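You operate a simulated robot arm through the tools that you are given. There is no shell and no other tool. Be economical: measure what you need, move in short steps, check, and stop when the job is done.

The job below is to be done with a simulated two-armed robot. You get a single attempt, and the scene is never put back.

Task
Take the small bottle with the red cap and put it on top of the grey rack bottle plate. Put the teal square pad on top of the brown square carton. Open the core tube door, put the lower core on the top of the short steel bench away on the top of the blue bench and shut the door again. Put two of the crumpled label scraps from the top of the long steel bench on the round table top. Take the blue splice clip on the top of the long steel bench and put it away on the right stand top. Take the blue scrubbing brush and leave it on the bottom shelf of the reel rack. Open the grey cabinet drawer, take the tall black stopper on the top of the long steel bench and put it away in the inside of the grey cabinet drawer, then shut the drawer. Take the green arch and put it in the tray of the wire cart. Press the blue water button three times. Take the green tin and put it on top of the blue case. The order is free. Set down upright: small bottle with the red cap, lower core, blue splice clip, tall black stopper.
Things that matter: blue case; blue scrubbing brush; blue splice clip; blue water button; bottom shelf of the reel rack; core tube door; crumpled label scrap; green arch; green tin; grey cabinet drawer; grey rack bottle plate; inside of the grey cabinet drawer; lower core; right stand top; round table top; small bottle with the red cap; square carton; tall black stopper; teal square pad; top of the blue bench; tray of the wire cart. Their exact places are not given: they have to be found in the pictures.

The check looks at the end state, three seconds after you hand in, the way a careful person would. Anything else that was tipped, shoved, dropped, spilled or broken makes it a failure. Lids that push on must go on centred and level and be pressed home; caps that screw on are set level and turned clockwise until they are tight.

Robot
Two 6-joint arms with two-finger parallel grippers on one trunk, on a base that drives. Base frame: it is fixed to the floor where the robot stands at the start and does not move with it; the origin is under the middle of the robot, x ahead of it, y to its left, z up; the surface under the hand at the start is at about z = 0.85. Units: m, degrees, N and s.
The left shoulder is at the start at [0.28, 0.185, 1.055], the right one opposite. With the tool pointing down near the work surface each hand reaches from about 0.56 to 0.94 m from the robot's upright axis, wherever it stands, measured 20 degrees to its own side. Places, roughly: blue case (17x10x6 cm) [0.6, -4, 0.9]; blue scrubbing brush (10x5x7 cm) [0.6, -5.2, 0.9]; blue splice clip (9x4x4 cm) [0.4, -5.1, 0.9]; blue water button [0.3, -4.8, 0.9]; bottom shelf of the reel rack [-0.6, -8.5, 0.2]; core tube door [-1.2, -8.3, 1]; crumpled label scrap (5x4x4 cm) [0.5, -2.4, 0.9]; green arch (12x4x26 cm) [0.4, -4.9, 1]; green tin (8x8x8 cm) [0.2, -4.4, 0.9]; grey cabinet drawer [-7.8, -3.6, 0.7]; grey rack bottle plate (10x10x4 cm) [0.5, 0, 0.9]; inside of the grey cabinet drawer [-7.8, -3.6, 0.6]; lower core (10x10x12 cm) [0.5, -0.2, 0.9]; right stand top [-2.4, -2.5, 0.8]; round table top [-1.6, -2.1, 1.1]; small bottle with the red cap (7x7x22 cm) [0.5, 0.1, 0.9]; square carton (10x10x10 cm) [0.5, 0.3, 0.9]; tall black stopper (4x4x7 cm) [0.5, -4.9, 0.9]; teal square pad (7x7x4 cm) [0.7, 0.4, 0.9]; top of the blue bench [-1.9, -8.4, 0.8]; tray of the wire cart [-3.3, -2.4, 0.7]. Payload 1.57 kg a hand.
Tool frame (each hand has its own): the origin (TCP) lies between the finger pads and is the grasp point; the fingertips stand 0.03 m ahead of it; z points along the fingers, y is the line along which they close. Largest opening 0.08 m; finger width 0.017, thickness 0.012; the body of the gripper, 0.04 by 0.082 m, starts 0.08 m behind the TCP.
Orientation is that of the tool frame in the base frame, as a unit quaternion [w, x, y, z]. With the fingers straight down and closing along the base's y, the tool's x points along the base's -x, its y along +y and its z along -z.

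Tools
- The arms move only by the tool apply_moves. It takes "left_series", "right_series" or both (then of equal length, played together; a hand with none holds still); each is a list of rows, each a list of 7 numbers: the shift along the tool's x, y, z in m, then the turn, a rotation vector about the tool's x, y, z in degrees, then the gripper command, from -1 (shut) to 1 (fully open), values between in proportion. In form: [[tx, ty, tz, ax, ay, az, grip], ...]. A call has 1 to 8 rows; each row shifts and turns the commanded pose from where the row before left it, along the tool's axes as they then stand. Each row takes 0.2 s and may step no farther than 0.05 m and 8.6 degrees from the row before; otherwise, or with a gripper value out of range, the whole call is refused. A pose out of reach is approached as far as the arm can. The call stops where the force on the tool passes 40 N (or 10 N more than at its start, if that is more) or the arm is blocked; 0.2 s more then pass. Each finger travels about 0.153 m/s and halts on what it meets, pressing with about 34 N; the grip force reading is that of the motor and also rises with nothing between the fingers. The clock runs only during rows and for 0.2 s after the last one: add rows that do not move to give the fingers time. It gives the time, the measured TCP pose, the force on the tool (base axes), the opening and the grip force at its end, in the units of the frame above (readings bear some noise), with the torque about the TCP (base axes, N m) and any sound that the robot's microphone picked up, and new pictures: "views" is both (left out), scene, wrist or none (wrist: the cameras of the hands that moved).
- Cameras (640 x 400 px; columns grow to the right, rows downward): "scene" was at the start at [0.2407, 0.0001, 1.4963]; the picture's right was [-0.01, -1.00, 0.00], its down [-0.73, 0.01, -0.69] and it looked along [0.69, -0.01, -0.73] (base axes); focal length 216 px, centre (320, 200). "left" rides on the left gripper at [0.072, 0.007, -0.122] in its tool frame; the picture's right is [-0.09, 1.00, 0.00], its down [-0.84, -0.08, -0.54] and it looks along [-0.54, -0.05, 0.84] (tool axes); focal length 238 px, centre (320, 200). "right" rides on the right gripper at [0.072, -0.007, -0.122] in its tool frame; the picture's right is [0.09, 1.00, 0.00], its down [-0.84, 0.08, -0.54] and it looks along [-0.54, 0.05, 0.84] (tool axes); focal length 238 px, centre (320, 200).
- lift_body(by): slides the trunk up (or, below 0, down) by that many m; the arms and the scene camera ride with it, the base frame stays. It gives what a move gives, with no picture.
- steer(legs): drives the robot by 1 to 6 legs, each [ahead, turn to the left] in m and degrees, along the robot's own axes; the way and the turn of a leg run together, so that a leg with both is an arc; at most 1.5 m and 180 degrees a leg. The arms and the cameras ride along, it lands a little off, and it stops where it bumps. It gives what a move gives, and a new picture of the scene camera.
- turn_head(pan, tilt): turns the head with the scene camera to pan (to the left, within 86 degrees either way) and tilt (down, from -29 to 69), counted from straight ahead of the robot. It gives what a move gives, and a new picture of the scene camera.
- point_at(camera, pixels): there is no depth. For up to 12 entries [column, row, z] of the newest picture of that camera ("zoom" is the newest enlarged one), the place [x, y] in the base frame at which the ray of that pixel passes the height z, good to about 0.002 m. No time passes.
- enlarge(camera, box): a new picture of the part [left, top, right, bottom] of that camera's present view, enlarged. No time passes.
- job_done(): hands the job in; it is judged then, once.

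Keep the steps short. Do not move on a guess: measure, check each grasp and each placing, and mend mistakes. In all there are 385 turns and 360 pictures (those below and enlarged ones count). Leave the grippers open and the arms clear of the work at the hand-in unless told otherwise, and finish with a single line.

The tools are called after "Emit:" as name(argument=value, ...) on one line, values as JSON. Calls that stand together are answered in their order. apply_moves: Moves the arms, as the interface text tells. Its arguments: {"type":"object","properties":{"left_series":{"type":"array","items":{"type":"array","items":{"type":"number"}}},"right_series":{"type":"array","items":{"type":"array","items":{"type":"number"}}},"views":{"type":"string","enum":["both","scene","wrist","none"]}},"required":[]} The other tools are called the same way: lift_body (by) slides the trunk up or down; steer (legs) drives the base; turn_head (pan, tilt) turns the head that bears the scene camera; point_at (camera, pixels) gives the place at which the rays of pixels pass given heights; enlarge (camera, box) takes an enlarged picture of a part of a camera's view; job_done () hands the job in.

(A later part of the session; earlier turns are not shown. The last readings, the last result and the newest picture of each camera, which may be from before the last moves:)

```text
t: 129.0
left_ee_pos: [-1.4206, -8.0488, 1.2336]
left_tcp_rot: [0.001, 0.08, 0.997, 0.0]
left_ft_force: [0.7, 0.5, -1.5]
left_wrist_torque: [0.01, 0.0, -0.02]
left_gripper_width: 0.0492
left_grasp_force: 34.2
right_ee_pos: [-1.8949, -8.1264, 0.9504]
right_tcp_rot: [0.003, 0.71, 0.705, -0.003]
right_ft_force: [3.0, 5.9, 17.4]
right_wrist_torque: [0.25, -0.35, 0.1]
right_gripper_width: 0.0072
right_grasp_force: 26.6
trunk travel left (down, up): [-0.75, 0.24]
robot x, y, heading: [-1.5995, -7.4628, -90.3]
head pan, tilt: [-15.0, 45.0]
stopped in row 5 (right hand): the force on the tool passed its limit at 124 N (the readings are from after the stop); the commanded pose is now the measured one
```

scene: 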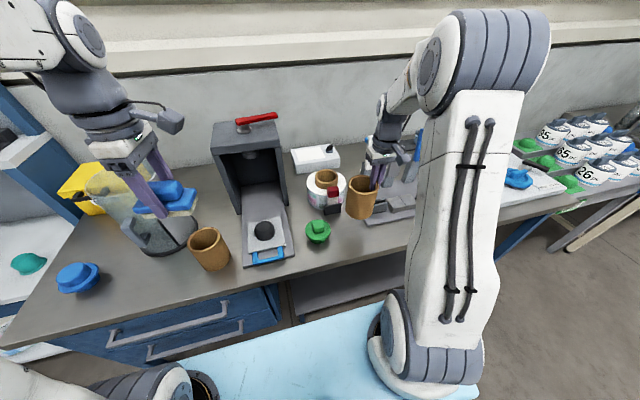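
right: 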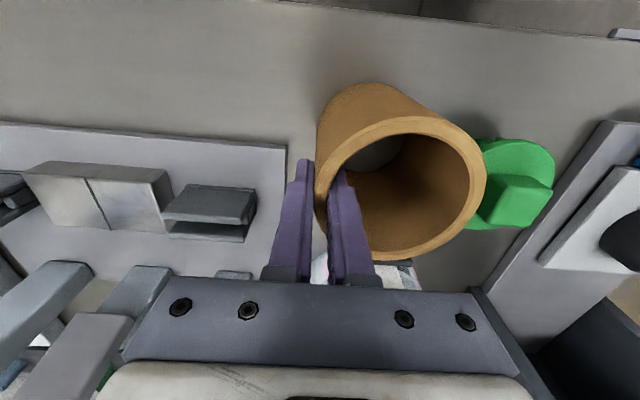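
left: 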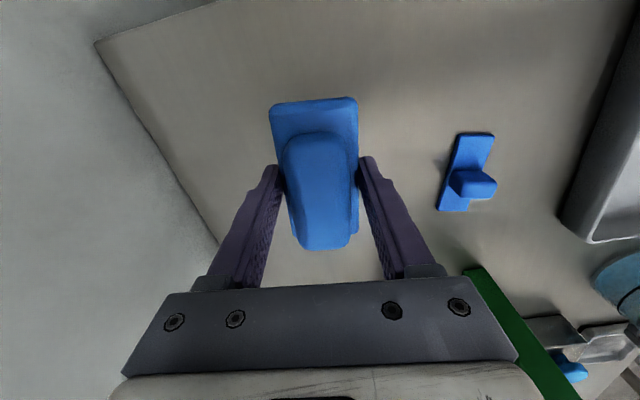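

Emit:
point_at(camera="right", pixels=[[286, 147, 0.85], [285, 200, 0.85], [485, 225, 0.85], [475, 150, 0.85], [400, 100, 0.85], [316, 130, 0.85], [350, 84, 0.85], [400, 85, 0.85], [560, 30, 0.85]])

Emit:
enlarge(camera="right", box=[240, 60, 520, 280])

```text
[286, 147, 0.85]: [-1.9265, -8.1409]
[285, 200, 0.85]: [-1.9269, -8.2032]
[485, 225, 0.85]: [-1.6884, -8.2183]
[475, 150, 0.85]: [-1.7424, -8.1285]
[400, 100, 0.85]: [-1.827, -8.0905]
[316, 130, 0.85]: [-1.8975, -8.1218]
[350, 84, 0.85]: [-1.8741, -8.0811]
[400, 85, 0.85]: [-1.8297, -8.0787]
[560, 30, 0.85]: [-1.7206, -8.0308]
```

```text
1.82 times, centred on (380, 170) of right
```

zoom: 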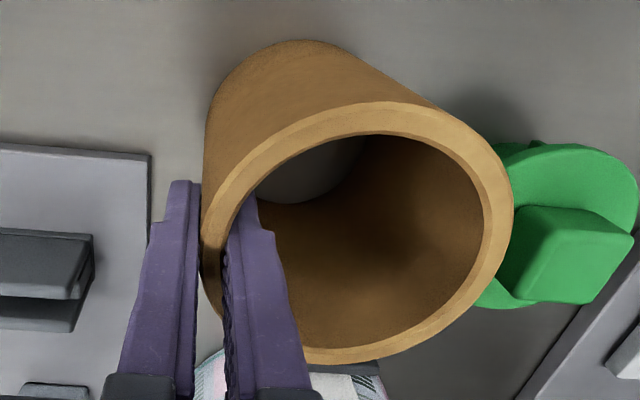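

The bench top is really at ≈0.845; the core has touched down. Easing up 1 mm and releasing.

Emit:
apply_moves(right_series=[[0, 0, -0.001, 0, 0, 0, -1], [0, 0, 0, 0, 0, 0, -0.6], [0, 0, 0, 0, 0, 0, -0.3], [0, 0, 0, 0, 0, 0, -0.3], [0, 0, -0.03, 0, 0, 0, -0.3], [0, 0, -0.05, 0, 0, 0, -0.3], [0, 0, -0.05, 0, 0, 0, 1], [0, 0, -0.05, 0, 0, 0, 1]], views="both")

```text
t: 130.8
left_ee_pos: [-1.4212, -8.05, 1.2331]
left_tcp_rot: [0.0, 0.08, 0.997, 0.0]
left_ft_force: [0.5, 0.3, -0.9]
left_wrist_torque: [0.01, 0.0, 0.02]
left_gripper_width: 0.0491
left_grasp_force: 33.4
right_ee_pos: [-1.8941, -8.1269, 1.1302]
right_tcp_rot: [0.002, 0.71, 0.704, -0.003]
right_ft_force: [-0.2, -0.4, -0.5]
right_wrist_torque: [0.03, -0.04, 0.01]
right_gripper_width: 0.0801
right_grasp_force: 0.0
trunk travel left (down, up): [-0.75, 0.24]
robot x, y, heading: [-1.5972, -7.4627, -90.2]
head pan, tilt: [-15.0, 45.0]
```

scene: 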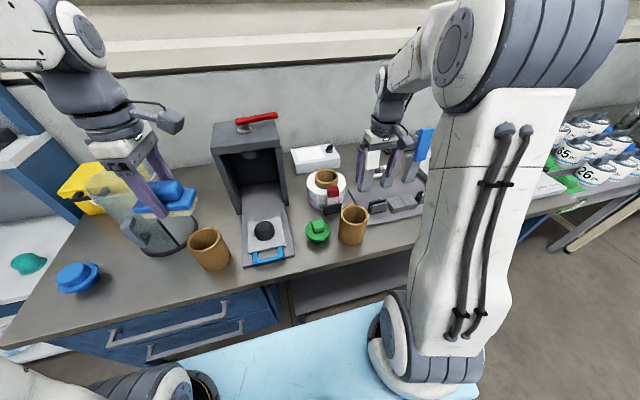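
right: 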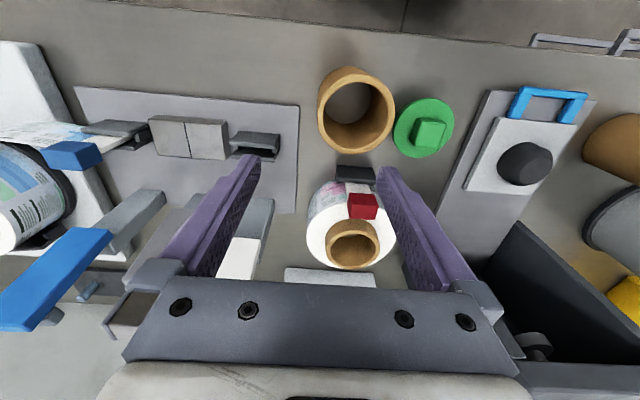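

Core stands clear and upright. Retract the right hand and move to stand in front of the tube.

Emit:
apply_moves(right_series=[[0.03, 0, -0.04, 0, 0, 0, 1], [0.04, 0, -0.03, 0, 0, 0, 1], [0.05, 0, 0, 0, 0, 0, 1], [0.05, 0, 0, 0, 0, 0, 1]], views="none")

Emit:
steer(legs=[[0, 90], [0.5, 0], [0, -90]])

Emit:
turn_head(pan=-10, tilt=45)

```text
t: 131.8
left_ee_pos: [-1.4231, -8.0497, 1.2341]
left_tcp_rot: [0.0, 0.079, 0.997, 0.0]
left_ft_force: [0.2, 0.7, -1.1]
left_wrist_torque: [0.0, 0.04, 0.01]
left_gripper_width: 0.0491
left_grasp_force: 34.1
right_ee_pos: [-1.8925, -7.956, 1.199]
right_tcp_rot: [0.002, 0.71, 0.704, -0.003]
right_ft_force: [-0.2, -0.8, -0.8]
right_wrist_torque: [0.03, 0.01, 0.01]
right_gripper_width: 0.0799
right_grasp_force: 0.0
trunk travel left (down, up): [-0.75, 0.24]
robot x, y, heading: [-1.5981, -7.464, -90.3]
head pan, tilt: [-15.0, 45.0]
```

```text
t: 142.4
left_ee_pos: [-0.9182, -8.048, 1.2341]
left_tcp_rot: [0.0, 0.078, 0.997, -0.001]
left_ft_force: [0.9, -0.6, -1.2]
left_wrist_torque: [0.02, -0.01, 0.0]
left_gripper_width: 0.0492
left_grasp_force: 33.7
right_ee_pos: [-1.3896, -7.9549, 1.1974]
right_tcp_rot: [0.002, 0.709, 0.705, -0.004]
right_ft_force: [-0.5, -0.1, 0.0]
right_wrist_torque: [0.01, 0.02, 0.01]
right_gripper_width: 0.0801
right_grasp_force: 0.1
trunk travel left (down, up): [-0.75, 0.24]
robot x, y, heading: [-1.0934, -7.4588, -90.2]
head pan, tilt: [-15.0, 45.0]
```

scene: 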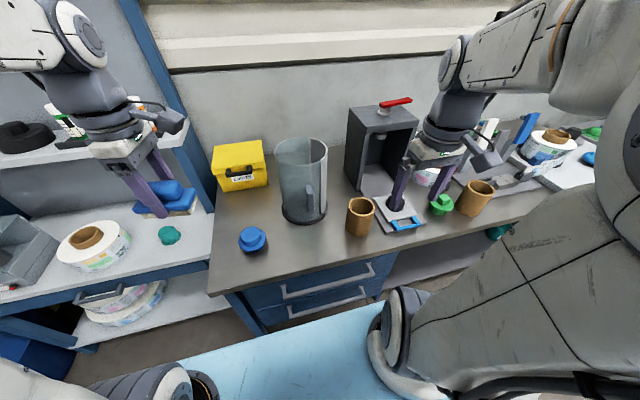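

```text
t: 143.1
left_ee_pos: [-0.9187, -8.0477, 1.2324]
left_tcp_rot: [0.0, 0.078, 0.997, 0.001]
left_ft_force: [0.6, -1.0, -0.9]
left_wrist_torque: [0.02, 0.01, 0.0]
left_gripper_width: 0.0493
left_grasp_force: 34.0
right_ee_pos: [-1.3888, -7.9559, 1.1971]
right_tcp_rot: [0.002, 0.709, 0.705, -0.003]
right_ft_force: [0.4, -0.6, -0.4]
right_wrist_torque: [0.03, 0.03, -0.03]
right_gripper_width: 0.08
right_grasp_force: 0.0
trunk travel left (down, up): [-0.75, 0.24]
robot x, y, heading: [-1.0975, -7.4585, -90.2]
head pan, tilt: [-10.0, 45.0]
```

scene: 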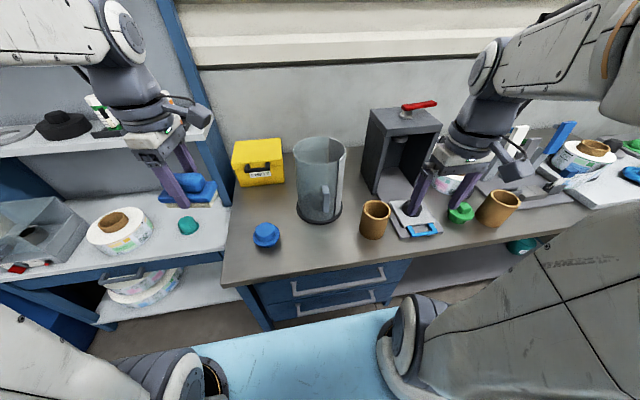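

Emit:
enlarge(camera="scene", box=[220, 120, 412, 240])

Emit:
point_at(camera="zoom", pixels=[[330, 320, 0.845], [250, 300, 0.845], [405, 290, 0.845], [333, 340, 0.845], [153, 400, 0.845], [345, 220, 1.0], [365, 315, 0.86], [380, 60, 1.1]])

```text
3.33 times, centred on (316, 180) of scene
```

zoom: 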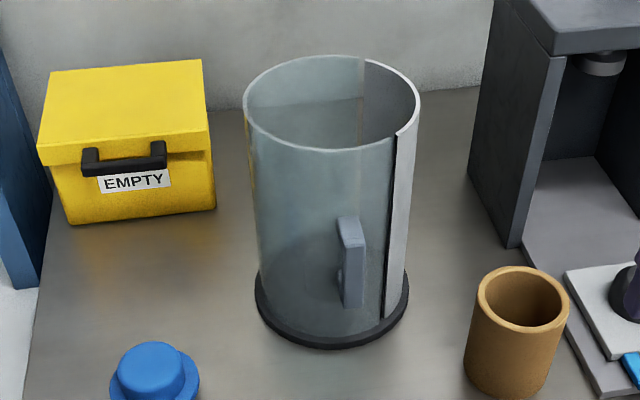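

```text
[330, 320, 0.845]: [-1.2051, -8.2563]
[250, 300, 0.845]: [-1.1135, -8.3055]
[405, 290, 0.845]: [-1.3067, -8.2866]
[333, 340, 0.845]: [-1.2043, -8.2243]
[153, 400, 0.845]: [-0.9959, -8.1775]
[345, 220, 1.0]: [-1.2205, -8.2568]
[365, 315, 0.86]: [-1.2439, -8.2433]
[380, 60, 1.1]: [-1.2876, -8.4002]
```

Need a closer look at the door; bringing the right wrist camera in front of the tube.

Emit:
apply_moves(right_series=[[0, 0.045, 0, 0, 0, 0, 1], [0, 0.045, 0, 0, 0, 0, 1], [0, 0.045, 0, 0, 0, 0, 1], [0, 0.045, 0, 0, 0, 0, 1]], views="wrist")

Emit:
enlarge(camera="scene", box=[280, 130, 360, 230])

```text
t: 144.1
left_ee_pos: [-0.9174, -8.0477, 1.2338]
left_tcp_rot: [0.0, 0.078, 0.997, 0.0]
left_ft_force: [-0.2, -0.6, -1.1]
left_wrist_torque: [-0.03, -0.05, -0.03]
left_gripper_width: 0.0492
left_grasp_force: 34.0
right_ee_pos: [-1.2088, -7.9636, 1.1977]
right_tcp_rot: [0.003, 0.709, 0.705, -0.004]
right_ft_force: [-0.7, -0.4, -0.1]
right_wrist_torque: [0.02, -0.01, -0.01]
right_gripper_width: 0.0802
right_grasp_force: 0.0
right hand out of reach, approached as far as the arm can: row 2
trunk travel left (down, up): [-0.75, 0.24]
robot x, y, heading: [-1.0935, -7.4643, -90.1]
head pan, tilt: [-10.0, 45.0]
```

right: 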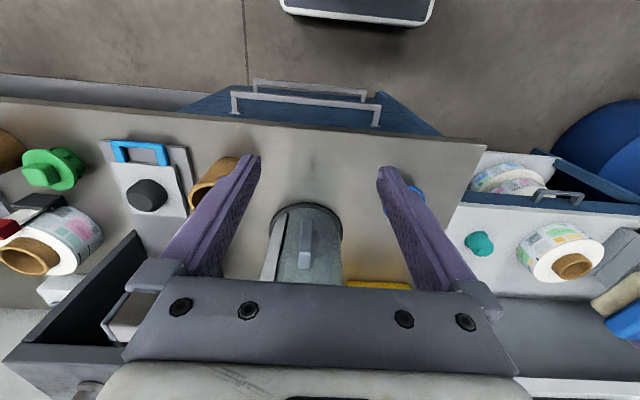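

```text
4.00 times, centred on (320, 180) of scene
```

zoom: 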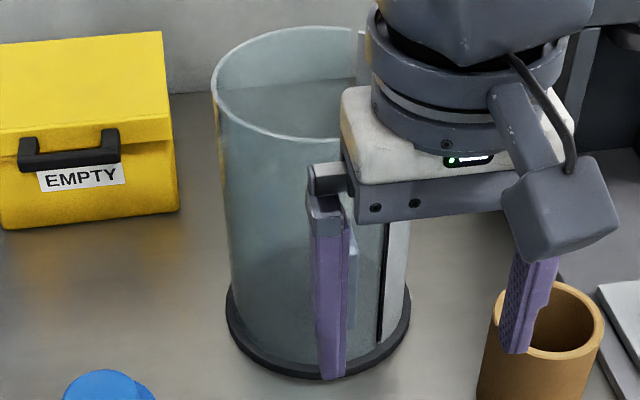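

Emit:
enlarge(camera="right", box=[240, 190, 400, 290])

```text
4.00 times, centred on (320, 240) of right
```

zoom: 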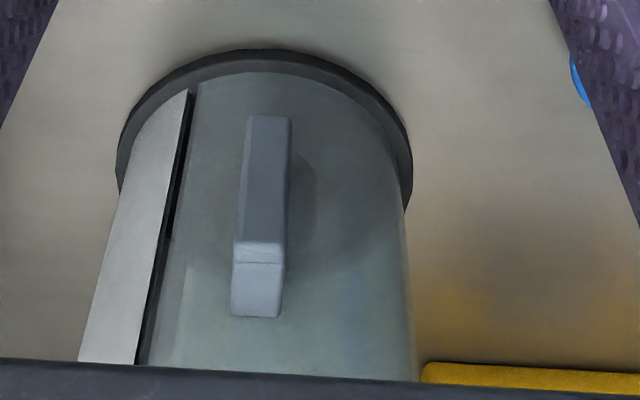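

Emit:
point_at(camera="right", pixels=[[304.5, 251, 0.95], [304.5, 251, 1.0], [304.5, 251, 1.05], [307, 219, 0.9], [307, 219, 0.95], [284, 213, 0.85], [343, 242, 0.85]])

Emit:
point_at(camera="scene", pixels=[[325, 187, 0.95], [325, 187, 1.0], [325, 187, 1.05], [325.6, 211, 0.9], [325.6, 211, 0.95]])

```text
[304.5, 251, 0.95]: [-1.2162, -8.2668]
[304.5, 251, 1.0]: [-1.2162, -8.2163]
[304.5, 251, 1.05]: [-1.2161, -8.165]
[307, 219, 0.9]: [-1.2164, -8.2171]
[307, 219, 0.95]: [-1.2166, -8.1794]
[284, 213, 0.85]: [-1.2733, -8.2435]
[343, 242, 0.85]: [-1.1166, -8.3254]
```

```text
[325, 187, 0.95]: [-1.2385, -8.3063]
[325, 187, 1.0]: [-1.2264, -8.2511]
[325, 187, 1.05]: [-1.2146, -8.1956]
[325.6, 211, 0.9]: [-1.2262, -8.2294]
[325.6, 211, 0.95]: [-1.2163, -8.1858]
```

Handle: vertical bar at about x -1.216, y -8.183…-8.23, z 0.95–1.04. Moving the right hand to straddle it from above.

Emit:
apply_moves(right_series=[[-0.046, -0.0015, 0, 0, 0, 0, 1], [-0.046, -0.0015, 0, 0, 0, 0, 1], [-0.046, -0.0015, 0, 0, 0, 0, 1], [-0.046, -0.0015, 0, 0, 0, 0, 1], [-0.042, -0.0015, 0, 0, 0, 0, 0.2], [0, 0, 0.03, 0, 0, 0, 0.2], [0, 0, 0.03, 0, 0, 0, 0.2], [0, 0, 0.03, 0, 0, 0, 0.2]], views="both")

```text
t: 145.8
left_ee_pos: [-0.9173, -8.0475, 1.2328]
left_tcp_rot: [0.0, 0.079, 0.997, 0.0]
left_ft_force: [-0.9, 0.5, -1.2]
left_wrist_torque: [-0.02, 0.02, 0.04]
left_gripper_width: 0.0492
left_grasp_force: 33.6
right_ee_pos: [-1.2196, -8.1895, 1.1076]
right_tcp_rot: [0.002, 0.709, 0.705, -0.004]
right_ft_force: [-0.5, -0.4, 0.3]
right_wrist_torque: [0.02, -0.01, 0.0]
right_gripper_width: 0.048
right_grasp_force: 0.1
trunk travel left (down, up): [-0.75, 0.24]
robot x, y, heading: [-1.0949, -7.4609, -90.3]
head pan, tilt: [-10.0, 45.0]
```

scene: 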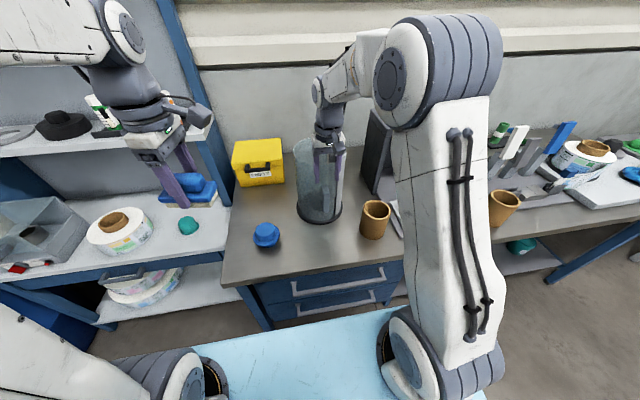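
right: 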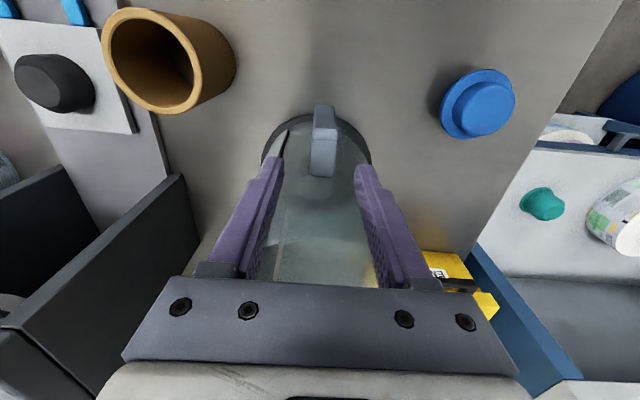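

Emit:
point_at(camera="right", pixels=[[323, 130, 1.03], [323, 130, 1.05], [323, 176, 1.03], [323, 176, 1.05], [310, 150, 1.04], [336, 150, 1.04], [324, 106, 0.95], [324, 106, 0.92]])

```text
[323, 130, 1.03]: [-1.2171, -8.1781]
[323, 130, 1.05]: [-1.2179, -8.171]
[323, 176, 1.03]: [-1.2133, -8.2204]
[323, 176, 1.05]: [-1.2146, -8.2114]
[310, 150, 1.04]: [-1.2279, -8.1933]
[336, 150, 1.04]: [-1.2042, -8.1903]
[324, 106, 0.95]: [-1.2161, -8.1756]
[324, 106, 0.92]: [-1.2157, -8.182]
```

Emit:
apply_moves(right_series=[[-0.003, 0.003, 0.03, 0, 0, 0, 0.2], [0, 0, 0.03, 0, 0, 0, 0.2], [0, 0, 0.016, 0, 0, 0, 0.2], [0, 0, 0, 0, 0, 0, -1], [0, 0, 0, 0, 0, 0, -1]], views="wrist")

```text
t: 146.8
left_ee_pos: [-0.9177, -8.0472, 1.2335]
left_tcp_rot: [0.0, 0.078, 0.997, 0.0]
left_ft_force: [0.7, 0.7, -1.6]
left_wrist_torque: [0.0, 0.0, -0.03]
left_gripper_width: 0.0492
left_grasp_force: 34.5
right_ee_pos: [-1.2156, -8.196, 1.0393]
right_tcp_rot: [0.008, 0.71, 0.704, -0.009]
right_ft_force: [-0.1, 14.3, 17.1]
right_wrist_torque: [-1.48, -0.01, -0.02]
right_gripper_width: 0.0
right_grasp_force: 21.2
trunk travel left (down, up): [-0.75, 0.24]
robot x, y, heading: [-1.0935, -7.4592, -89.9]
head pan, tilt: [-10.0, 45.0]
stopped in row 4 (right hand): the force on the tool passed its limit at 43 N (the readings are from after the stop); the commanded pose is now the measured one
```

right: 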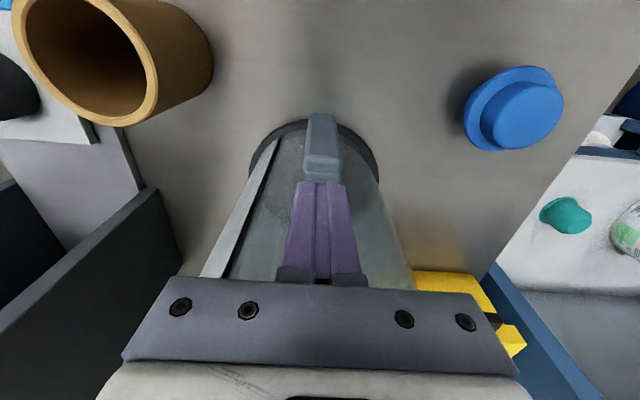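

The fingers closed above the handle and the palm touched the tube rim. Open, rise, and tilt the fingers forward.

Emit:
apply_moves(right_series=[[0.002, 0, -0.02, 0, 0, 0, 0], [0.01, 0, -0.03, 0, 0, 0, 0], [0.03, 0, -0.02, 0, 0, 0, 0], [0.03, 0, 0, 0, -8, 0, 0], [0, 0, 0, 0, -8, 0, 0], [0, 0, 0, 0, -8, 0, 0], [0, 0, 0, 0, -8, 0, 0]], views="wrist")

```text
t: 148.4
left_ee_pos: [-0.9181, -8.0484, 1.2337]
left_tcp_rot: [0.0, 0.078, 0.997, 0.0]
left_ft_force: [-0.1, -0.3, -0.4]
left_wrist_torque: [-0.02, 0.02, 0.0]
left_gripper_width: 0.0491
left_grasp_force: 33.6
right_ee_pos: [-1.2148, -8.1248, 1.1056]
right_tcp_rot: [0.202, 0.679, 0.675, -0.203]
right_ft_force: [0.3, -0.4, 0.8]
right_wrist_torque: [0.0, -0.01, -0.03]
right_gripper_width: 0.0401
right_grasp_force: 0.0
trunk travel left (down, up): [-0.75, 0.24]
robot x, y, heading: [-1.0972, -7.4624, -90.4]
head pan, tilt: [-10.0, 45.0]
```

right: 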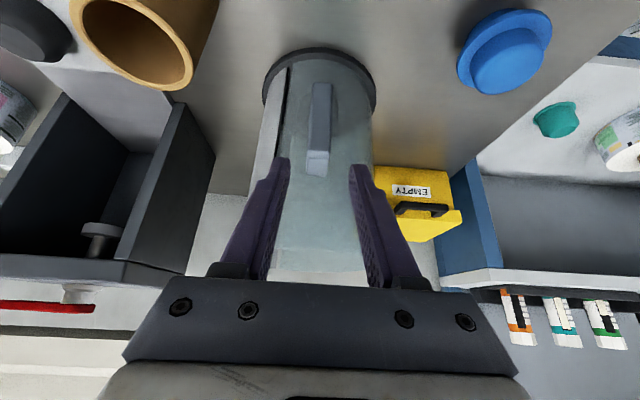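

Emit:
point_at(camera="right", pixels=[[318, 150, 0.95], [318, 150, 1.0], [318, 150, 1.03], [318, 175, 0.95], [318, 175, 1.0], [318, 175, 1.03], [323, 85, 0.87], [323, 85, 0.92], [306, 150, 0.98], [331, 150, 0.98]])

```text
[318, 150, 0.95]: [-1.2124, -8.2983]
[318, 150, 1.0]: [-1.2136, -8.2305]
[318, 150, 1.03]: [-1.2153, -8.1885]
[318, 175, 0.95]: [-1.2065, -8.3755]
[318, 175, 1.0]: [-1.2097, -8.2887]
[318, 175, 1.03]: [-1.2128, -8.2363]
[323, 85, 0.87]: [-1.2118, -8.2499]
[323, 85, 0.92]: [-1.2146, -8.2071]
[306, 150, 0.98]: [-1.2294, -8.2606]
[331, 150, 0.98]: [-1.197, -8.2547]
```

Emit:
enlarge(camera="scene", box=[220, 120, 412, 240])

Emit:
enlarge(camera="right", box=[240, 30, 400, 180])

```text
3.33 times, centred on (316, 180) of scene
```

zoom: 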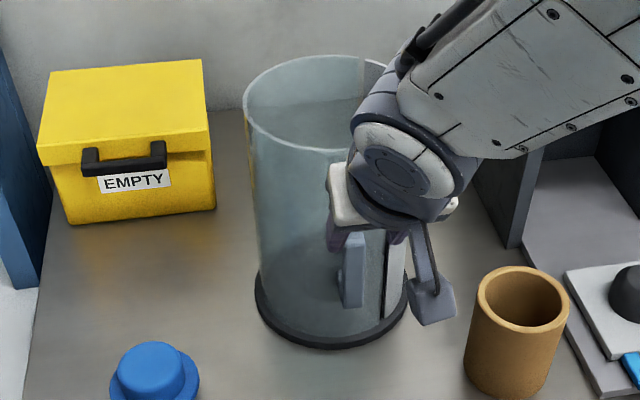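

```text
2.67 times, centred on (320, 105) of right
```

zoom: 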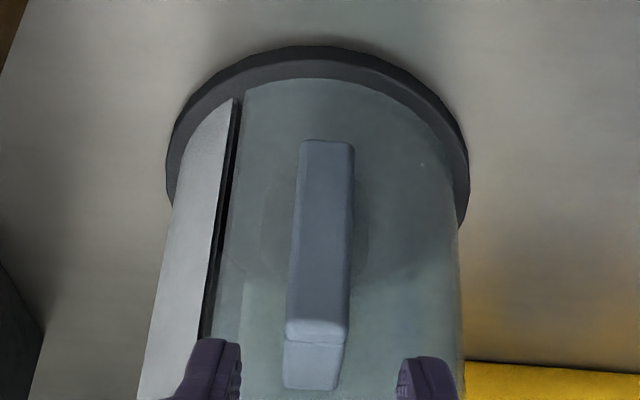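

Reading the pictures again: the fingers had slipped into the gap behind the handle bar (bar spans y≈-8.172…-8.187, top z≈1.045). With the tilted tool I go straight along the tool axis to straddle the bar.

Emit:
apply_moves(right_series=[[0, -0.001, 0.03, 0, 0, 0, 0.2], [0, 0, 0.03, 0, 0, 0, 0.2], [0, 0, 0.02, 0, 0, 0, 0.2]], views="wrist")

```text
t: 149.2
left_ee_pos: [-0.9192, -8.0477, 1.2334]
left_tcp_rot: [0.001, 0.079, 0.997, 0.0]
left_ft_force: [-0.9, -0.3, -0.8]
left_wrist_torque: [-0.01, 0.01, 0.05]
left_gripper_width: 0.0492
left_grasp_force: 33.8
right_ee_pos: [-1.2162, -8.1676, 1.0378]
right_tcp_rot: [0.201, 0.68, 0.675, -0.203]
right_ft_force: [1.0, 0.5, 0.6]
right_wrist_torque: [-0.03, 0.02, 0.0]
right_gripper_width: 0.048
right_grasp_force: 0.1
trunk travel left (down, up): [-0.75, 0.24]
robot x, y, heading: [-1.0933, -7.4636, -90.2]
head pan, tilt: [-10.0, 45.0]
```

right: 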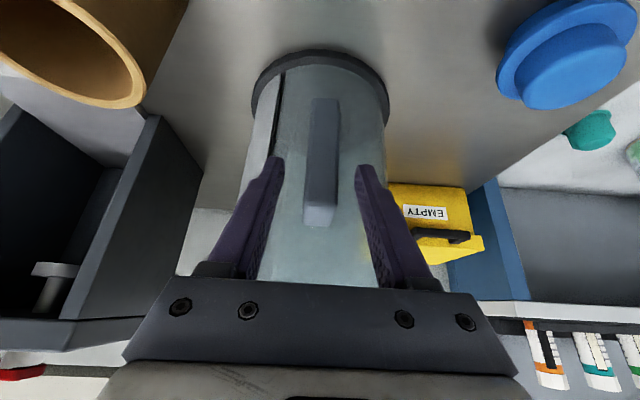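

Emit:
apply_moves(right_series=[[0, 0, 0.02, 0, 0, 0, 0.2], [0, 0, 0, 0, 0, 0, -0.5], [0, 0, 0, 0, 0, 0, -1], [0, 0, 0, 0, 0, 0, -1]], views="wrist")

```text
t: 150.2
left_ee_pos: [-0.9177, -8.0468, 1.2333]
left_tcp_rot: [0.0, 0.078, 0.997, 0.0]
left_ft_force: [-0.5, 0.0, -0.7]
left_wrist_torque: [-0.03, 0.01, 0.01]
left_gripper_width: 0.0489
left_grasp_force: 34.1
right_ee_pos: [-1.2151, -8.1779, 1.0194]
right_tcp_rot: [0.202, 0.679, 0.676, -0.202]
right_ft_force: [7.8, 0.5, -0.6]
right_wrist_torque: [-0.27, 0.23, 0.3]
right_gripper_width: 0.0219
right_grasp_force: 34.8
trunk travel left (down, up): [-0.75, 0.24]
robot x, y, heading: [-1.0969, -7.4627, -90.2]
head pan, tilt: [-10.0, 45.0]
```

right: 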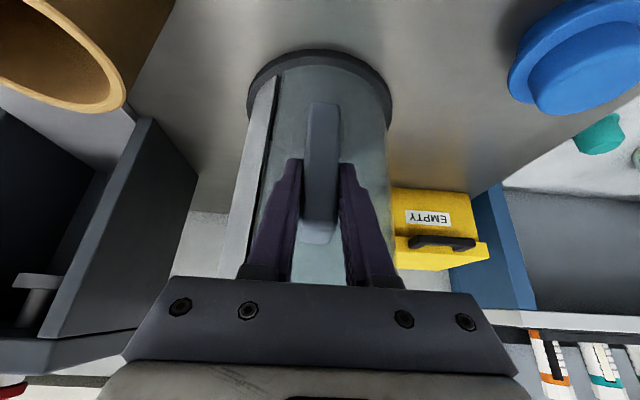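

Handle gripped (0.022). Testing a 1 cm outward pull.

Emit:
apply_moves(right_series=[[0.0042, 0, -0.0027, 0, 0, 0, -1], [0.0042, 0, -0.0027, 0, 0, 0, -1]], views="none")

```text
t: 150.8
left_ee_pos: [-0.9176, -8.0484, 1.2329]
left_tcp_rot: [0.0, 0.079, 0.997, 0.001]
left_ft_force: [-0.9, 0.0, -1.2]
left_wrist_torque: [0.01, -0.02, -0.01]
left_gripper_width: 0.0493
left_grasp_force: 34.1
right_ee_pos: [-1.2148, -8.1721, 1.0238]
right_tcp_rot: [0.204, 0.679, 0.675, -0.205]
right_ft_force: [12.1, -26.8, -3.1]
right_wrist_torque: [-0.18, -0.2, 0.13]
right_gripper_width: 0.021
right_grasp_force: 34.4
trunk travel left (down, up): [-0.75, 0.24]
robot x, y, heading: [-1.0938, -7.4634, -90.2]
head pan, tilt: [-10.0, 45.0]
```

Pull is resisted (27 N). The door seems to revolve around the tube; undoing the pull and testing sideways (+x) motion.

Emit:
apply_moves(right_series=[[-0.007, 0, 0.0045, 0, 0, 0, -1], [0, 0.005, 0, 0, 0, 0, -1], [0, 0.007, 0, 0, 0, 0, -1]], views="none")

```text
t: 151.6
left_ee_pos: [-0.9182, -8.0459, 1.234]
left_tcp_rot: [0.001, 0.079, 0.997, 0.0]
left_ft_force: [0.5, 0.0, -1.3]
left_wrist_torque: [-0.02, 0.0, -0.04]
left_gripper_width: 0.0492
left_grasp_force: 34.2
right_ee_pos: [-1.2069, -8.1738, 1.0196]
right_tcp_rot: [0.199, 0.681, 0.675, -0.2]
right_ft_force: [-13.6, 26.8, 6.7]
right_wrist_torque: [0.1, 0.43, -0.43]
right_gripper_width: 0.022
right_grasp_force: 35.1
trunk travel left (down, up): [-0.75, 0.24]
robot x, y, heading: [-1.0965, -7.464, -90.4]
head pan, tilt: [-10.0, 45.0]
```

Emit:
apply_moves(right_series=[[0.003, 0.004, -0.002, 0, 0, 0, -1], [0, 0, 0, 0, 0, 0, -1]], views="wrist")

```text
t: 152.2
left_ee_pos: [-0.919, -8.0481, 1.233]
left_tcp_rot: [-0.001, 0.078, 0.997, 0.001]
left_ft_force: [0.4, 0.3, -0.4]
left_wrist_torque: [-0.02, 0.04, 0.0]
left_gripper_width: 0.0495
left_grasp_force: 34.4
right_ee_pos: [-1.1999, -8.1715, 1.0204]
right_tcp_rot: [0.199, 0.68, 0.677, -0.2]
right_ft_force: [-5.5, 14.0, -13.5]
right_wrist_torque: [-0.46, 0.2, -0.24]
right_gripper_width: 0.0226
right_grasp_force: 35.1
trunk travel left (down, up): [-0.75, 0.24]
robot x, y, heading: [-1.0969, -7.4631, -90.1]
head pan, tilt: [-10.0, 45.0]
```

right: 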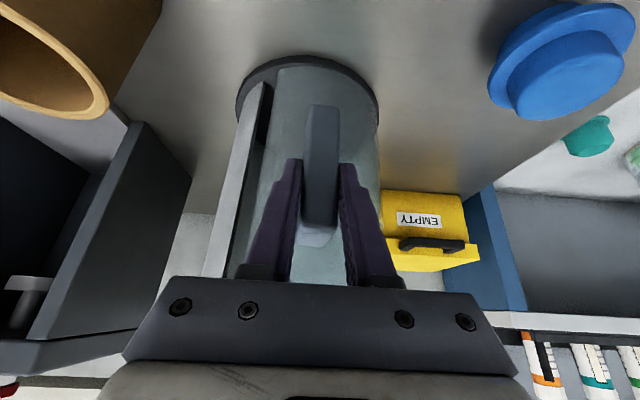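

The door revolves around the tube axis — the dark gap has opened. First shifting the left hand (with brush) out of the way, then following the arc.

Emit:
apply_moves(left_series=[[-0.04, 0.01, -0.01, 0, 0, 0, -1], [-0.04, 0.01, -0.01, 0, 0, 0, -1], [-0.04, 0.01, -0.01, 0, 0, 0, -1], [0, 0, 0, 0, 0, 0, -1], [0, 0, 0, 0, 0, 0, -1], [0, 0, 0, 0, 0, 0, -1]], right_series=[[0.001, 0, -0.0007, 2.73, 0, 4.18, -1], [-0.0005, 0.0128, 0.0003, 2.73, 0, 4.18, -1], [-0.0005, 0.0128, 0.0003, 2.73, 0, 4.18, -1], [-0.0005, 0.0128, 0.0003, 2.73, 0, 4.18, -1], [-0.0005, 0.0128, 0.0003, 2.73, 0, 4.18, -1], [0, 0, 0, 0, 0, 0, -1]], views="wrist")

```text
t: 153.4
left_ee_pos: [-0.7953, -8.0345, 1.2637]
left_tcp_rot: [-0.001, 0.078, 0.997, 0.001]
left_ft_force: [0.1, 0.2, -1.4]
left_wrist_torque: [0.01, -0.02, 0.01]
left_gripper_width: 0.0492
left_grasp_force: 34.0
right_ee_pos: [-1.1551, -8.1806, 1.0223]
right_tcp_rot: [0.156, 0.799, 0.531, -0.236]
right_ft_force: [3.1, 13.3, 11.3]
right_wrist_torque: [-0.03, -0.6, 0.77]
right_gripper_width: 0.0219
right_grasp_force: 34.3
trunk travel left (down, up): [-0.75, 0.24]
robot x, y, heading: [-1.0976, -7.4605, -90.2]
head pan, tilt: [-10.0, 45.0]
stopped in row 5 (right hand): the force on the tool passed its limit at 60 N (the readings are from after the stop); the commanded pose is now the measured one
```

right: 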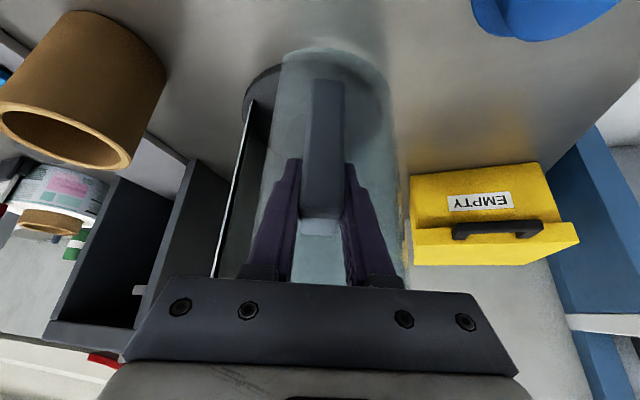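
left: 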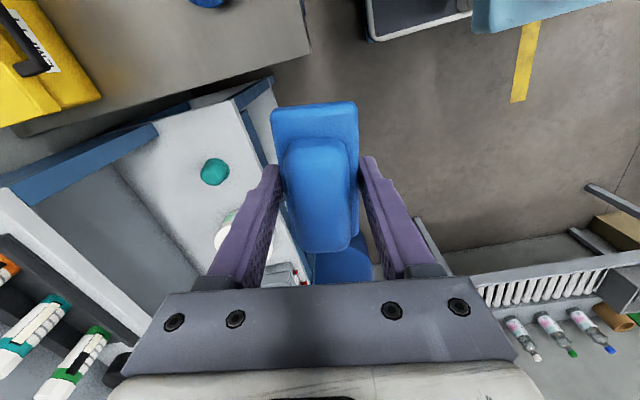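

Emit:
enlarge(camera="right", box=[200, 20, 440, 290])

Emit:
enlarge(camera="scene", box=[220, 120, 412, 240])

```text
1.48 times, centred on (320, 155) of right
```

zoom: 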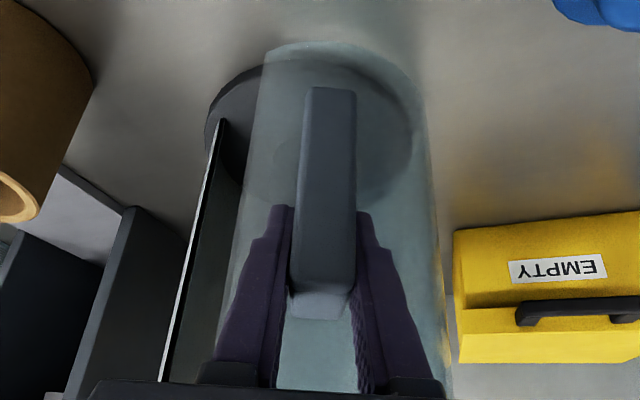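

```text
3.33 times, centred on (316, 180) of scene
```

zoom: 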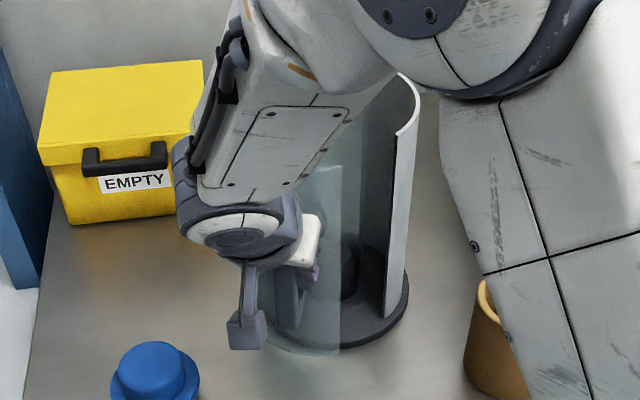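

Emit:
point_at(camera="zoom", pixels=[[340, 352, 0.855], [385, 316, 0.855], [300, 354, 0.855], [407, 275, 0.85], [415, 300, 0.85]])

```text
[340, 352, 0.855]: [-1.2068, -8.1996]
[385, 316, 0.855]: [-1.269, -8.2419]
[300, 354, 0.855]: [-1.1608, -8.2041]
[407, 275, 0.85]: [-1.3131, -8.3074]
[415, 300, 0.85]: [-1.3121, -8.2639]
```

The door is hinged at the back-left (≈(-1.13,-8.38)) and already open ≈22°. I re-centre on the handle a bit further out and continue along the right arc.

Emit:
apply_moves(right_series=[[0, 0, 0, 0, 0, 0, 0], [0.0125, 0.002, -0.008, 0, 0, 0, 0], [0, 0, 0, 0, 0, 0, -1], [0, 0, 0, 0, 0, 0, -1]], views="wrist")

```text
t: 154.4
left_ee_pos: [-0.7948, -8.0367, 1.2624]
left_tcp_rot: [0.0, 0.078, 0.997, 0.0]
left_ft_force: [0.5, 0.1, -0.8]
left_wrist_torque: [-0.01, 0.0, 0.02]
left_gripper_width: 0.0491
left_grasp_force: 33.9
right_ee_pos: [-1.1478, -8.1675, 1.0211]
right_tcp_rot: [0.156, 0.8, 0.529, -0.238]
right_ft_force: [1.5, 0.2, -2.1]
right_wrist_torque: [-0.47, -0.55, 0.16]
right_gripper_width: 0.0216
right_grasp_force: 34.9
trunk travel left (down, up): [-0.75, 0.24]
robot x, y, heading: [-1.0942, -7.4575, -90.2]
head pan, tilt: [-10.0, 45.0]
```

right: 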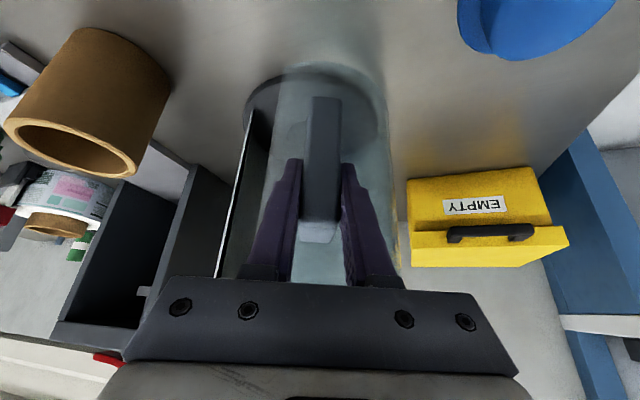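

Emit:
apply_moves(right_series=[[0.0062, 0.0173, -0.004, 2.73, 0, 4.18, -1], [0.0062, 0.0173, -0.004, 2.73, 0, 4.18, -1], [0, 0, 0, 0, 0, 0, -1]], views="wrist")

```text
t: 155.2
left_ee_pos: [-0.7943, -8.037, 1.2635]
left_tcp_rot: [0.0, 0.079, 0.997, 0.002]
left_ft_force: [0.0, -0.1, -1.2]
left_wrist_torque: [0.0, -0.01, 0.03]
left_gripper_width: 0.049
left_grasp_force: 33.9
right_ee_pos: [-1.1117, -8.1705, 1.0217]
right_tcp_rot: [0.135, 0.843, 0.457, -0.251]
right_ft_force: [-4.1, -6.9, 1.9]
right_wrist_torque: [-0.67, 0.0, -0.46]
right_gripper_width: 0.0219
right_grasp_force: 34.7
trunk travel left (down, up): [-0.75, 0.24]
robot x, y, heading: [-1.0957, -7.4632, -90.2]
head pan, tilt: [-10.0, 45.0]
```

right: 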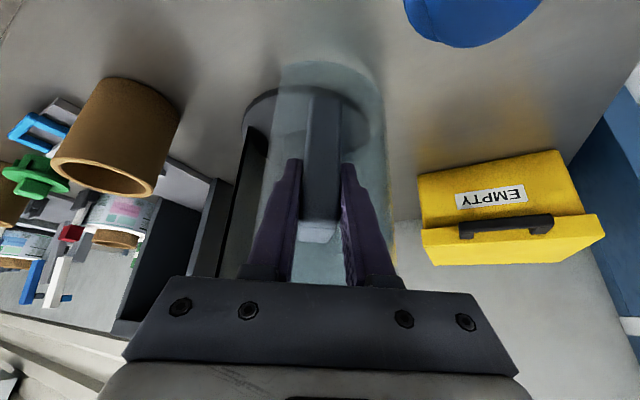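

Smooth. Continuing the arc.

Emit:
apply_moves(right_series=[[0.0052, 0.0168, -0.0034, 2.73, 0, 4.18, -1], [0.0052, 0.0168, -0.0034, 2.73, 0, 4.18, -1], [0.0052, 0.0168, -0.0034, 2.73, 0, 4.18, -1], [0.0052, 0.0168, -0.0034, 2.73, 0, 4.18, -1], [0, 0, 0, 0, 0, 0, -1]], views="wrist")

```text
t: 156.4
left_ee_pos: [-0.795, -8.0372, 1.2635]
left_tcp_rot: [-0.001, 0.079, 0.997, 0.0]
left_ft_force: [-0.5, 0.3, -2.3]
left_wrist_torque: [0.0, 0.01, 0.0]
left_gripper_width: 0.049
left_grasp_force: 34.2
right_ee_pos: [-1.0448, -8.195, 1.0203]
right_tcp_rot: [0.089, 0.909, 0.305, -0.271]
right_ft_force: [-8.3, -10.6, 2.4]
right_wrist_torque: [-0.32, -0.26, -0.23]
right_gripper_width: 0.0221
right_grasp_force: 34.5
trunk travel left (down, up): [-0.75, 0.24]
robot x, y, heading: [-1.0951, -7.4584, -90.3]
head pan, tilt: [-10.0, 45.0]
```

right: 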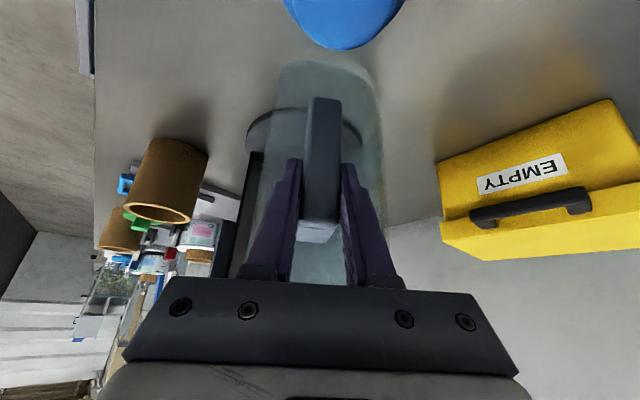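

Emit:
apply_moves(right_series=[[0.0025, 0.0165, -0.0016, 2.73, 0, 4.18, -1], [0.0035, 0.0165, -0.0022, 2.73, 0, 4.18, -1], [0.004, 0.0165, -0.0026, 2.73, 0, 4.18, -1], [0, 0, 0, 0, 0, 0, -1]], views="both")

```text
t: 157.4
left_ee_pos: [-0.7929, -8.0368, 1.2638]
left_tcp_rot: [0.0, 0.079, 0.997, 0.0]
left_ft_force: [0.2, 0.1, -0.2]
left_wrist_torque: [-0.01, -0.03, -0.01]
left_gripper_width: 0.0492
left_grasp_force: 33.8
right_ee_pos: [-1.006, -8.2289, 1.0208]
right_tcp_rot: [0.053, 0.941, 0.185, -0.279]
right_ft_force: [10.2, 9.1, 3.5]
right_wrist_torque: [-0.36, -0.23, -0.21]
right_gripper_width: 0.0222
right_grasp_force: 34.5
trunk travel left (down, up): [-0.75, 0.24]
robot x, y, heading: [-1.0956, -7.4588, -90.3]
head pan, tilt: [-10.0, 45.0]
```

scene: 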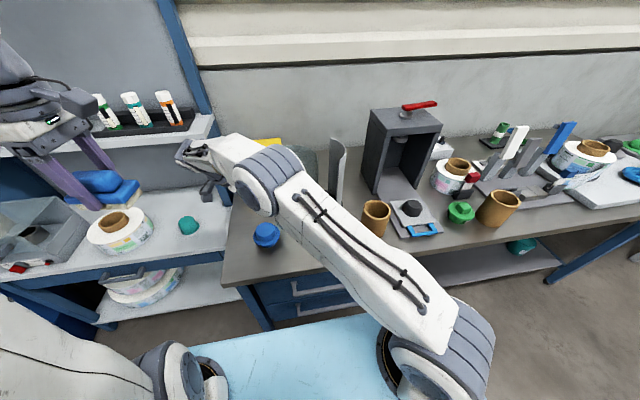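
right: 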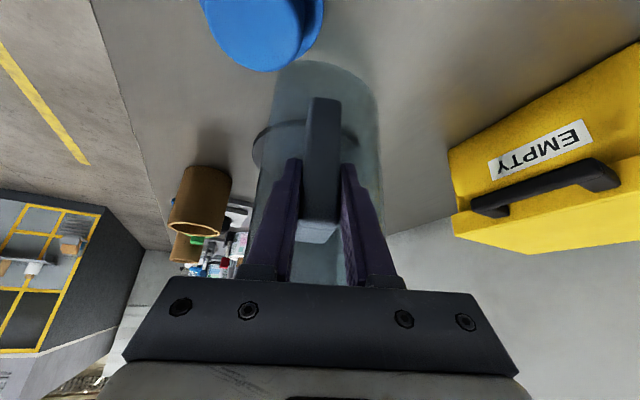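

Emit:
apply_moves(right_series=[[0.006, 0.0165, -0.004, 2.73, 0, 4.18, -1], [0.0048, 0.0165, -0.0031, 2.73, 0, 4.18, -1], [0.0048, 0.0165, -0.0031, 2.73, 0, 4.18, -1], [0, 0, 0, 0, 0, 0, -1]], views="wrist")

```text
t: 158.4
left_ee_pos: [-0.795, -8.0368, 1.2631]
left_tcp_rot: [0.0, 0.079, 0.997, 0.0]
left_ft_force: [-0.7, 0.2, -1.8]
left_wrist_torque: [0.01, -0.03, 0.0]
left_gripper_width: 0.0492
left_grasp_force: 33.0
right_ee_pos: [-1.006, -8.2291, 1.0179]
right_tcp_rot: [0.016, 0.956, 0.056, -0.287]
right_ft_force: [-5.5, -6.8, 26.0]
right_wrist_torque: [0.34, -0.12, 0.23]
right_gripper_width: 0.0231
right_grasp_force: 35.5
right hand out of reach, approached as far as the arm can: row 2, 3
trunk travel left (down, up): [-0.75, 0.24]
robot x, y, heading: [-1.0948, -7.4611, -90.0]
head pan, tilt: [-10.0, 45.0]
```

right: 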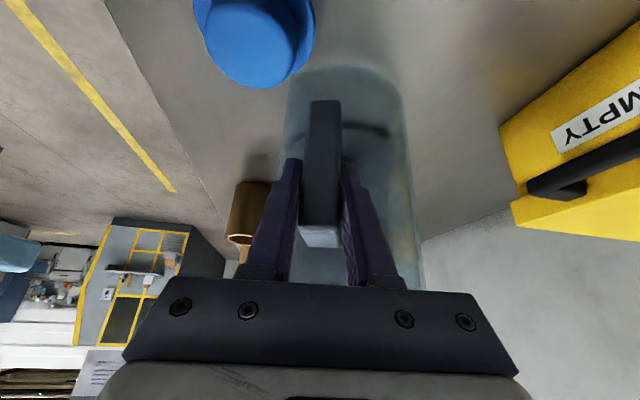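

Reach limit at ≈68° open — enough. Undo the extra twist and swing the door back.

Emit:
apply_moves(right_series=[[0, 0, 0, -2.73, 0, -4.18, -1], [0, 0, 0, -2.73, 0, -4.18, -1], [0, 0, 0, -2.73, 0, -4.18, -1], [-0.0055, -0.0168, 0.0036, -2.73, 0, -4.18, -1], [-0.0055, -0.0168, 0.0036, -2.73, 0, -4.18, -1], [-0.0055, -0.0168, 0.0036, -2.73, 0, -4.18, -1], [0, 0, 0, 0, 0, 0, -1]], views="none")

```text
t: 160.0
left_ee_pos: [-0.7958, -8.0377, 1.2638]
left_tcp_rot: [0.0, 0.079, 0.997, 0.0]
left_ft_force: [0.4, -0.9, -2.1]
left_wrist_torque: [0.0, 0.01, 0.02]
left_gripper_width: 0.0492
left_grasp_force: 34.2
right_ee_pos: [-1.0455, -8.1934, 1.0137]
right_tcp_rot: [0.087, 0.909, 0.304, -0.27]
right_ft_force: [-12.9, -15.9, -5.8]
right_wrist_torque: [-0.35, -0.29, -0.41]
right_gripper_width: 0.022
right_grasp_force: 35.0
trunk travel left (down, up): [-0.75, 0.24]
robot x, y, heading: [-1.0935, -7.4651, -90.0]
head pan, tilt: [-10.0, 45.0]
```

Emit:
apply_moves(right_series=[[-0.0085, -0.0168, 0.0055, -2.73, 0, -4.18, -1], [-0.0055, -0.0168, 0.0036, -2.73, 0, -4.18, -1], [-0.0055, -0.0168, 0.0036, -2.73, 0, -4.18, -1], [-0.0055, -0.0168, 0.0036, -2.73, 0, -4.18, -1], [0, 0, 0, 0, 0, 0, -1]], views="none")

```text
t: 161.2
left_ee_pos: [-0.7946, -8.0385, 1.2629]
left_tcp_rot: [0.0, 0.078, 0.997, 0.001]
left_ft_force: [-0.4, -0.1, -1.8]
left_wrist_torque: [-0.01, -0.04, 0.03]
left_gripper_width: 0.0491
left_grasp_force: 33.9
right_ee_pos: [-1.1129, -8.1681, 1.0147]
right_tcp_rot: [0.135, 0.842, 0.458, -0.25]
right_ft_force: [-4.1, -23.2, -14.5]
right_wrist_torque: [-0.29, -0.46, -0.14]
right_gripper_width: 0.022
right_grasp_force: 34.7
trunk travel left (down, up): [-0.75, 0.24]
robot x, y, heading: [-1.0984, -7.4606, -90.2]
head pan, tilt: [-10.0, 45.0]
```

Emit:
apply_moves(right_series=[[-0.0095, -0.0168, 0.0062, -2.73, 0, -4.18, -1], [-0.0062, -0.0168, 0.004, -2.73, 0, -4.18, -1], [-0.0062, -0.0168, 0.004, -2.73, 0, -4.18, -1], [0, 0, 0, 0, 0, 0, -1]], views="wrist")

```text
t: 162.2
left_ee_pos: [-0.7941, -8.0374, 1.262]
left_tcp_rot: [0.0, 0.079, 0.997, 0.0]
left_ft_force: [-0.5, -0.5, -1.6]
left_wrist_torque: [0.01, 0.0, 0.0]
left_gripper_width: 0.0495
left_grasp_force: 33.8
right_ee_pos: [-1.1692, -8.1671, 1.0159]
right_tcp_rot: [0.166, 0.775, 0.565, -0.229]
right_ft_force: [4.9, -18.7, -20.7]
right_wrist_torque: [-0.27, -0.56, 0.35]
right_gripper_width: 0.0221
right_grasp_force: 35.2
trunk travel left (down, up): [-0.75, 0.24]
robot x, y, heading: [-1.0942, -7.4629, -89.9]
head pan, tilt: [-10.0, 45.0]
```

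right: 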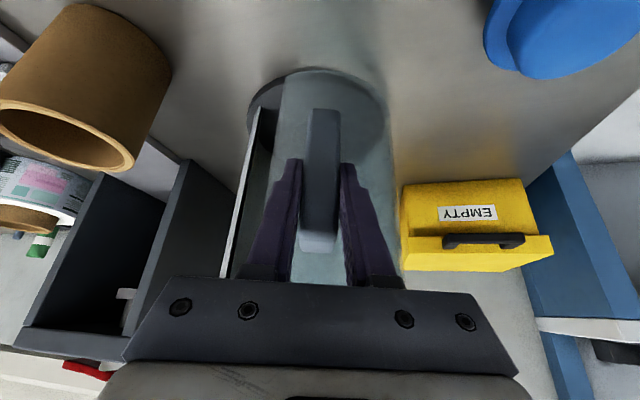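

Emit:
apply_moves(right_series=[[-0.007, -0.0144, 0.0046, -3.28, 0, -5.02, -1], [-0.007, -0.0144, 0.0046, -3.28, 0, -5.02, -1], [-0.007, -0.0144, 0.0046, -3.28, 0, -5.02, -1], [0, 0, 0, 0, 0, 0, -1]], views="wrist")

```text
t: 163.2
left_ee_pos: [-0.7933, -8.0362, 1.2625]
left_tcp_rot: [0.001, 0.078, 0.997, 0.0]
left_ft_force: [0.3, -0.2, -0.9]
left_wrist_torque: [-0.03, 0.02, -0.01]
left_gripper_width: 0.0493
left_grasp_force: 33.8
right_ee_pos: [-1.2167, -8.1786, 1.015]
right_tcp_rot: [0.201, 0.678, 0.678, -0.2]
right_ft_force: [7.0, 3.1, -8.0]
right_wrist_torque: [-0.18, -0.37, -0.14]
right_gripper_width: 0.0218
right_grasp_force: 35.3
trunk travel left (down, up): [-0.75, 0.24]
robot x, y, heading: [-1.0938, -7.4609, -90.2]
head pan, tilt: [-10.0, 45.0]
```

right: 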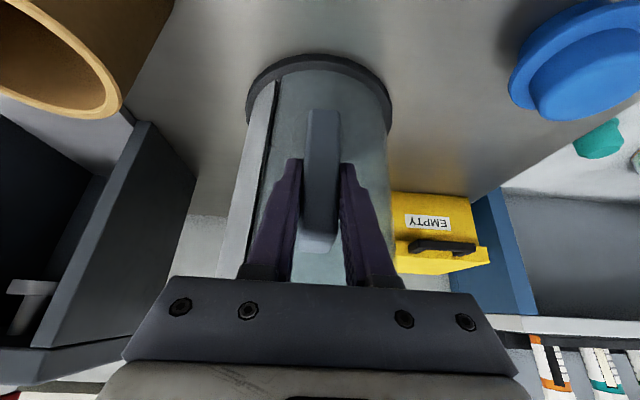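

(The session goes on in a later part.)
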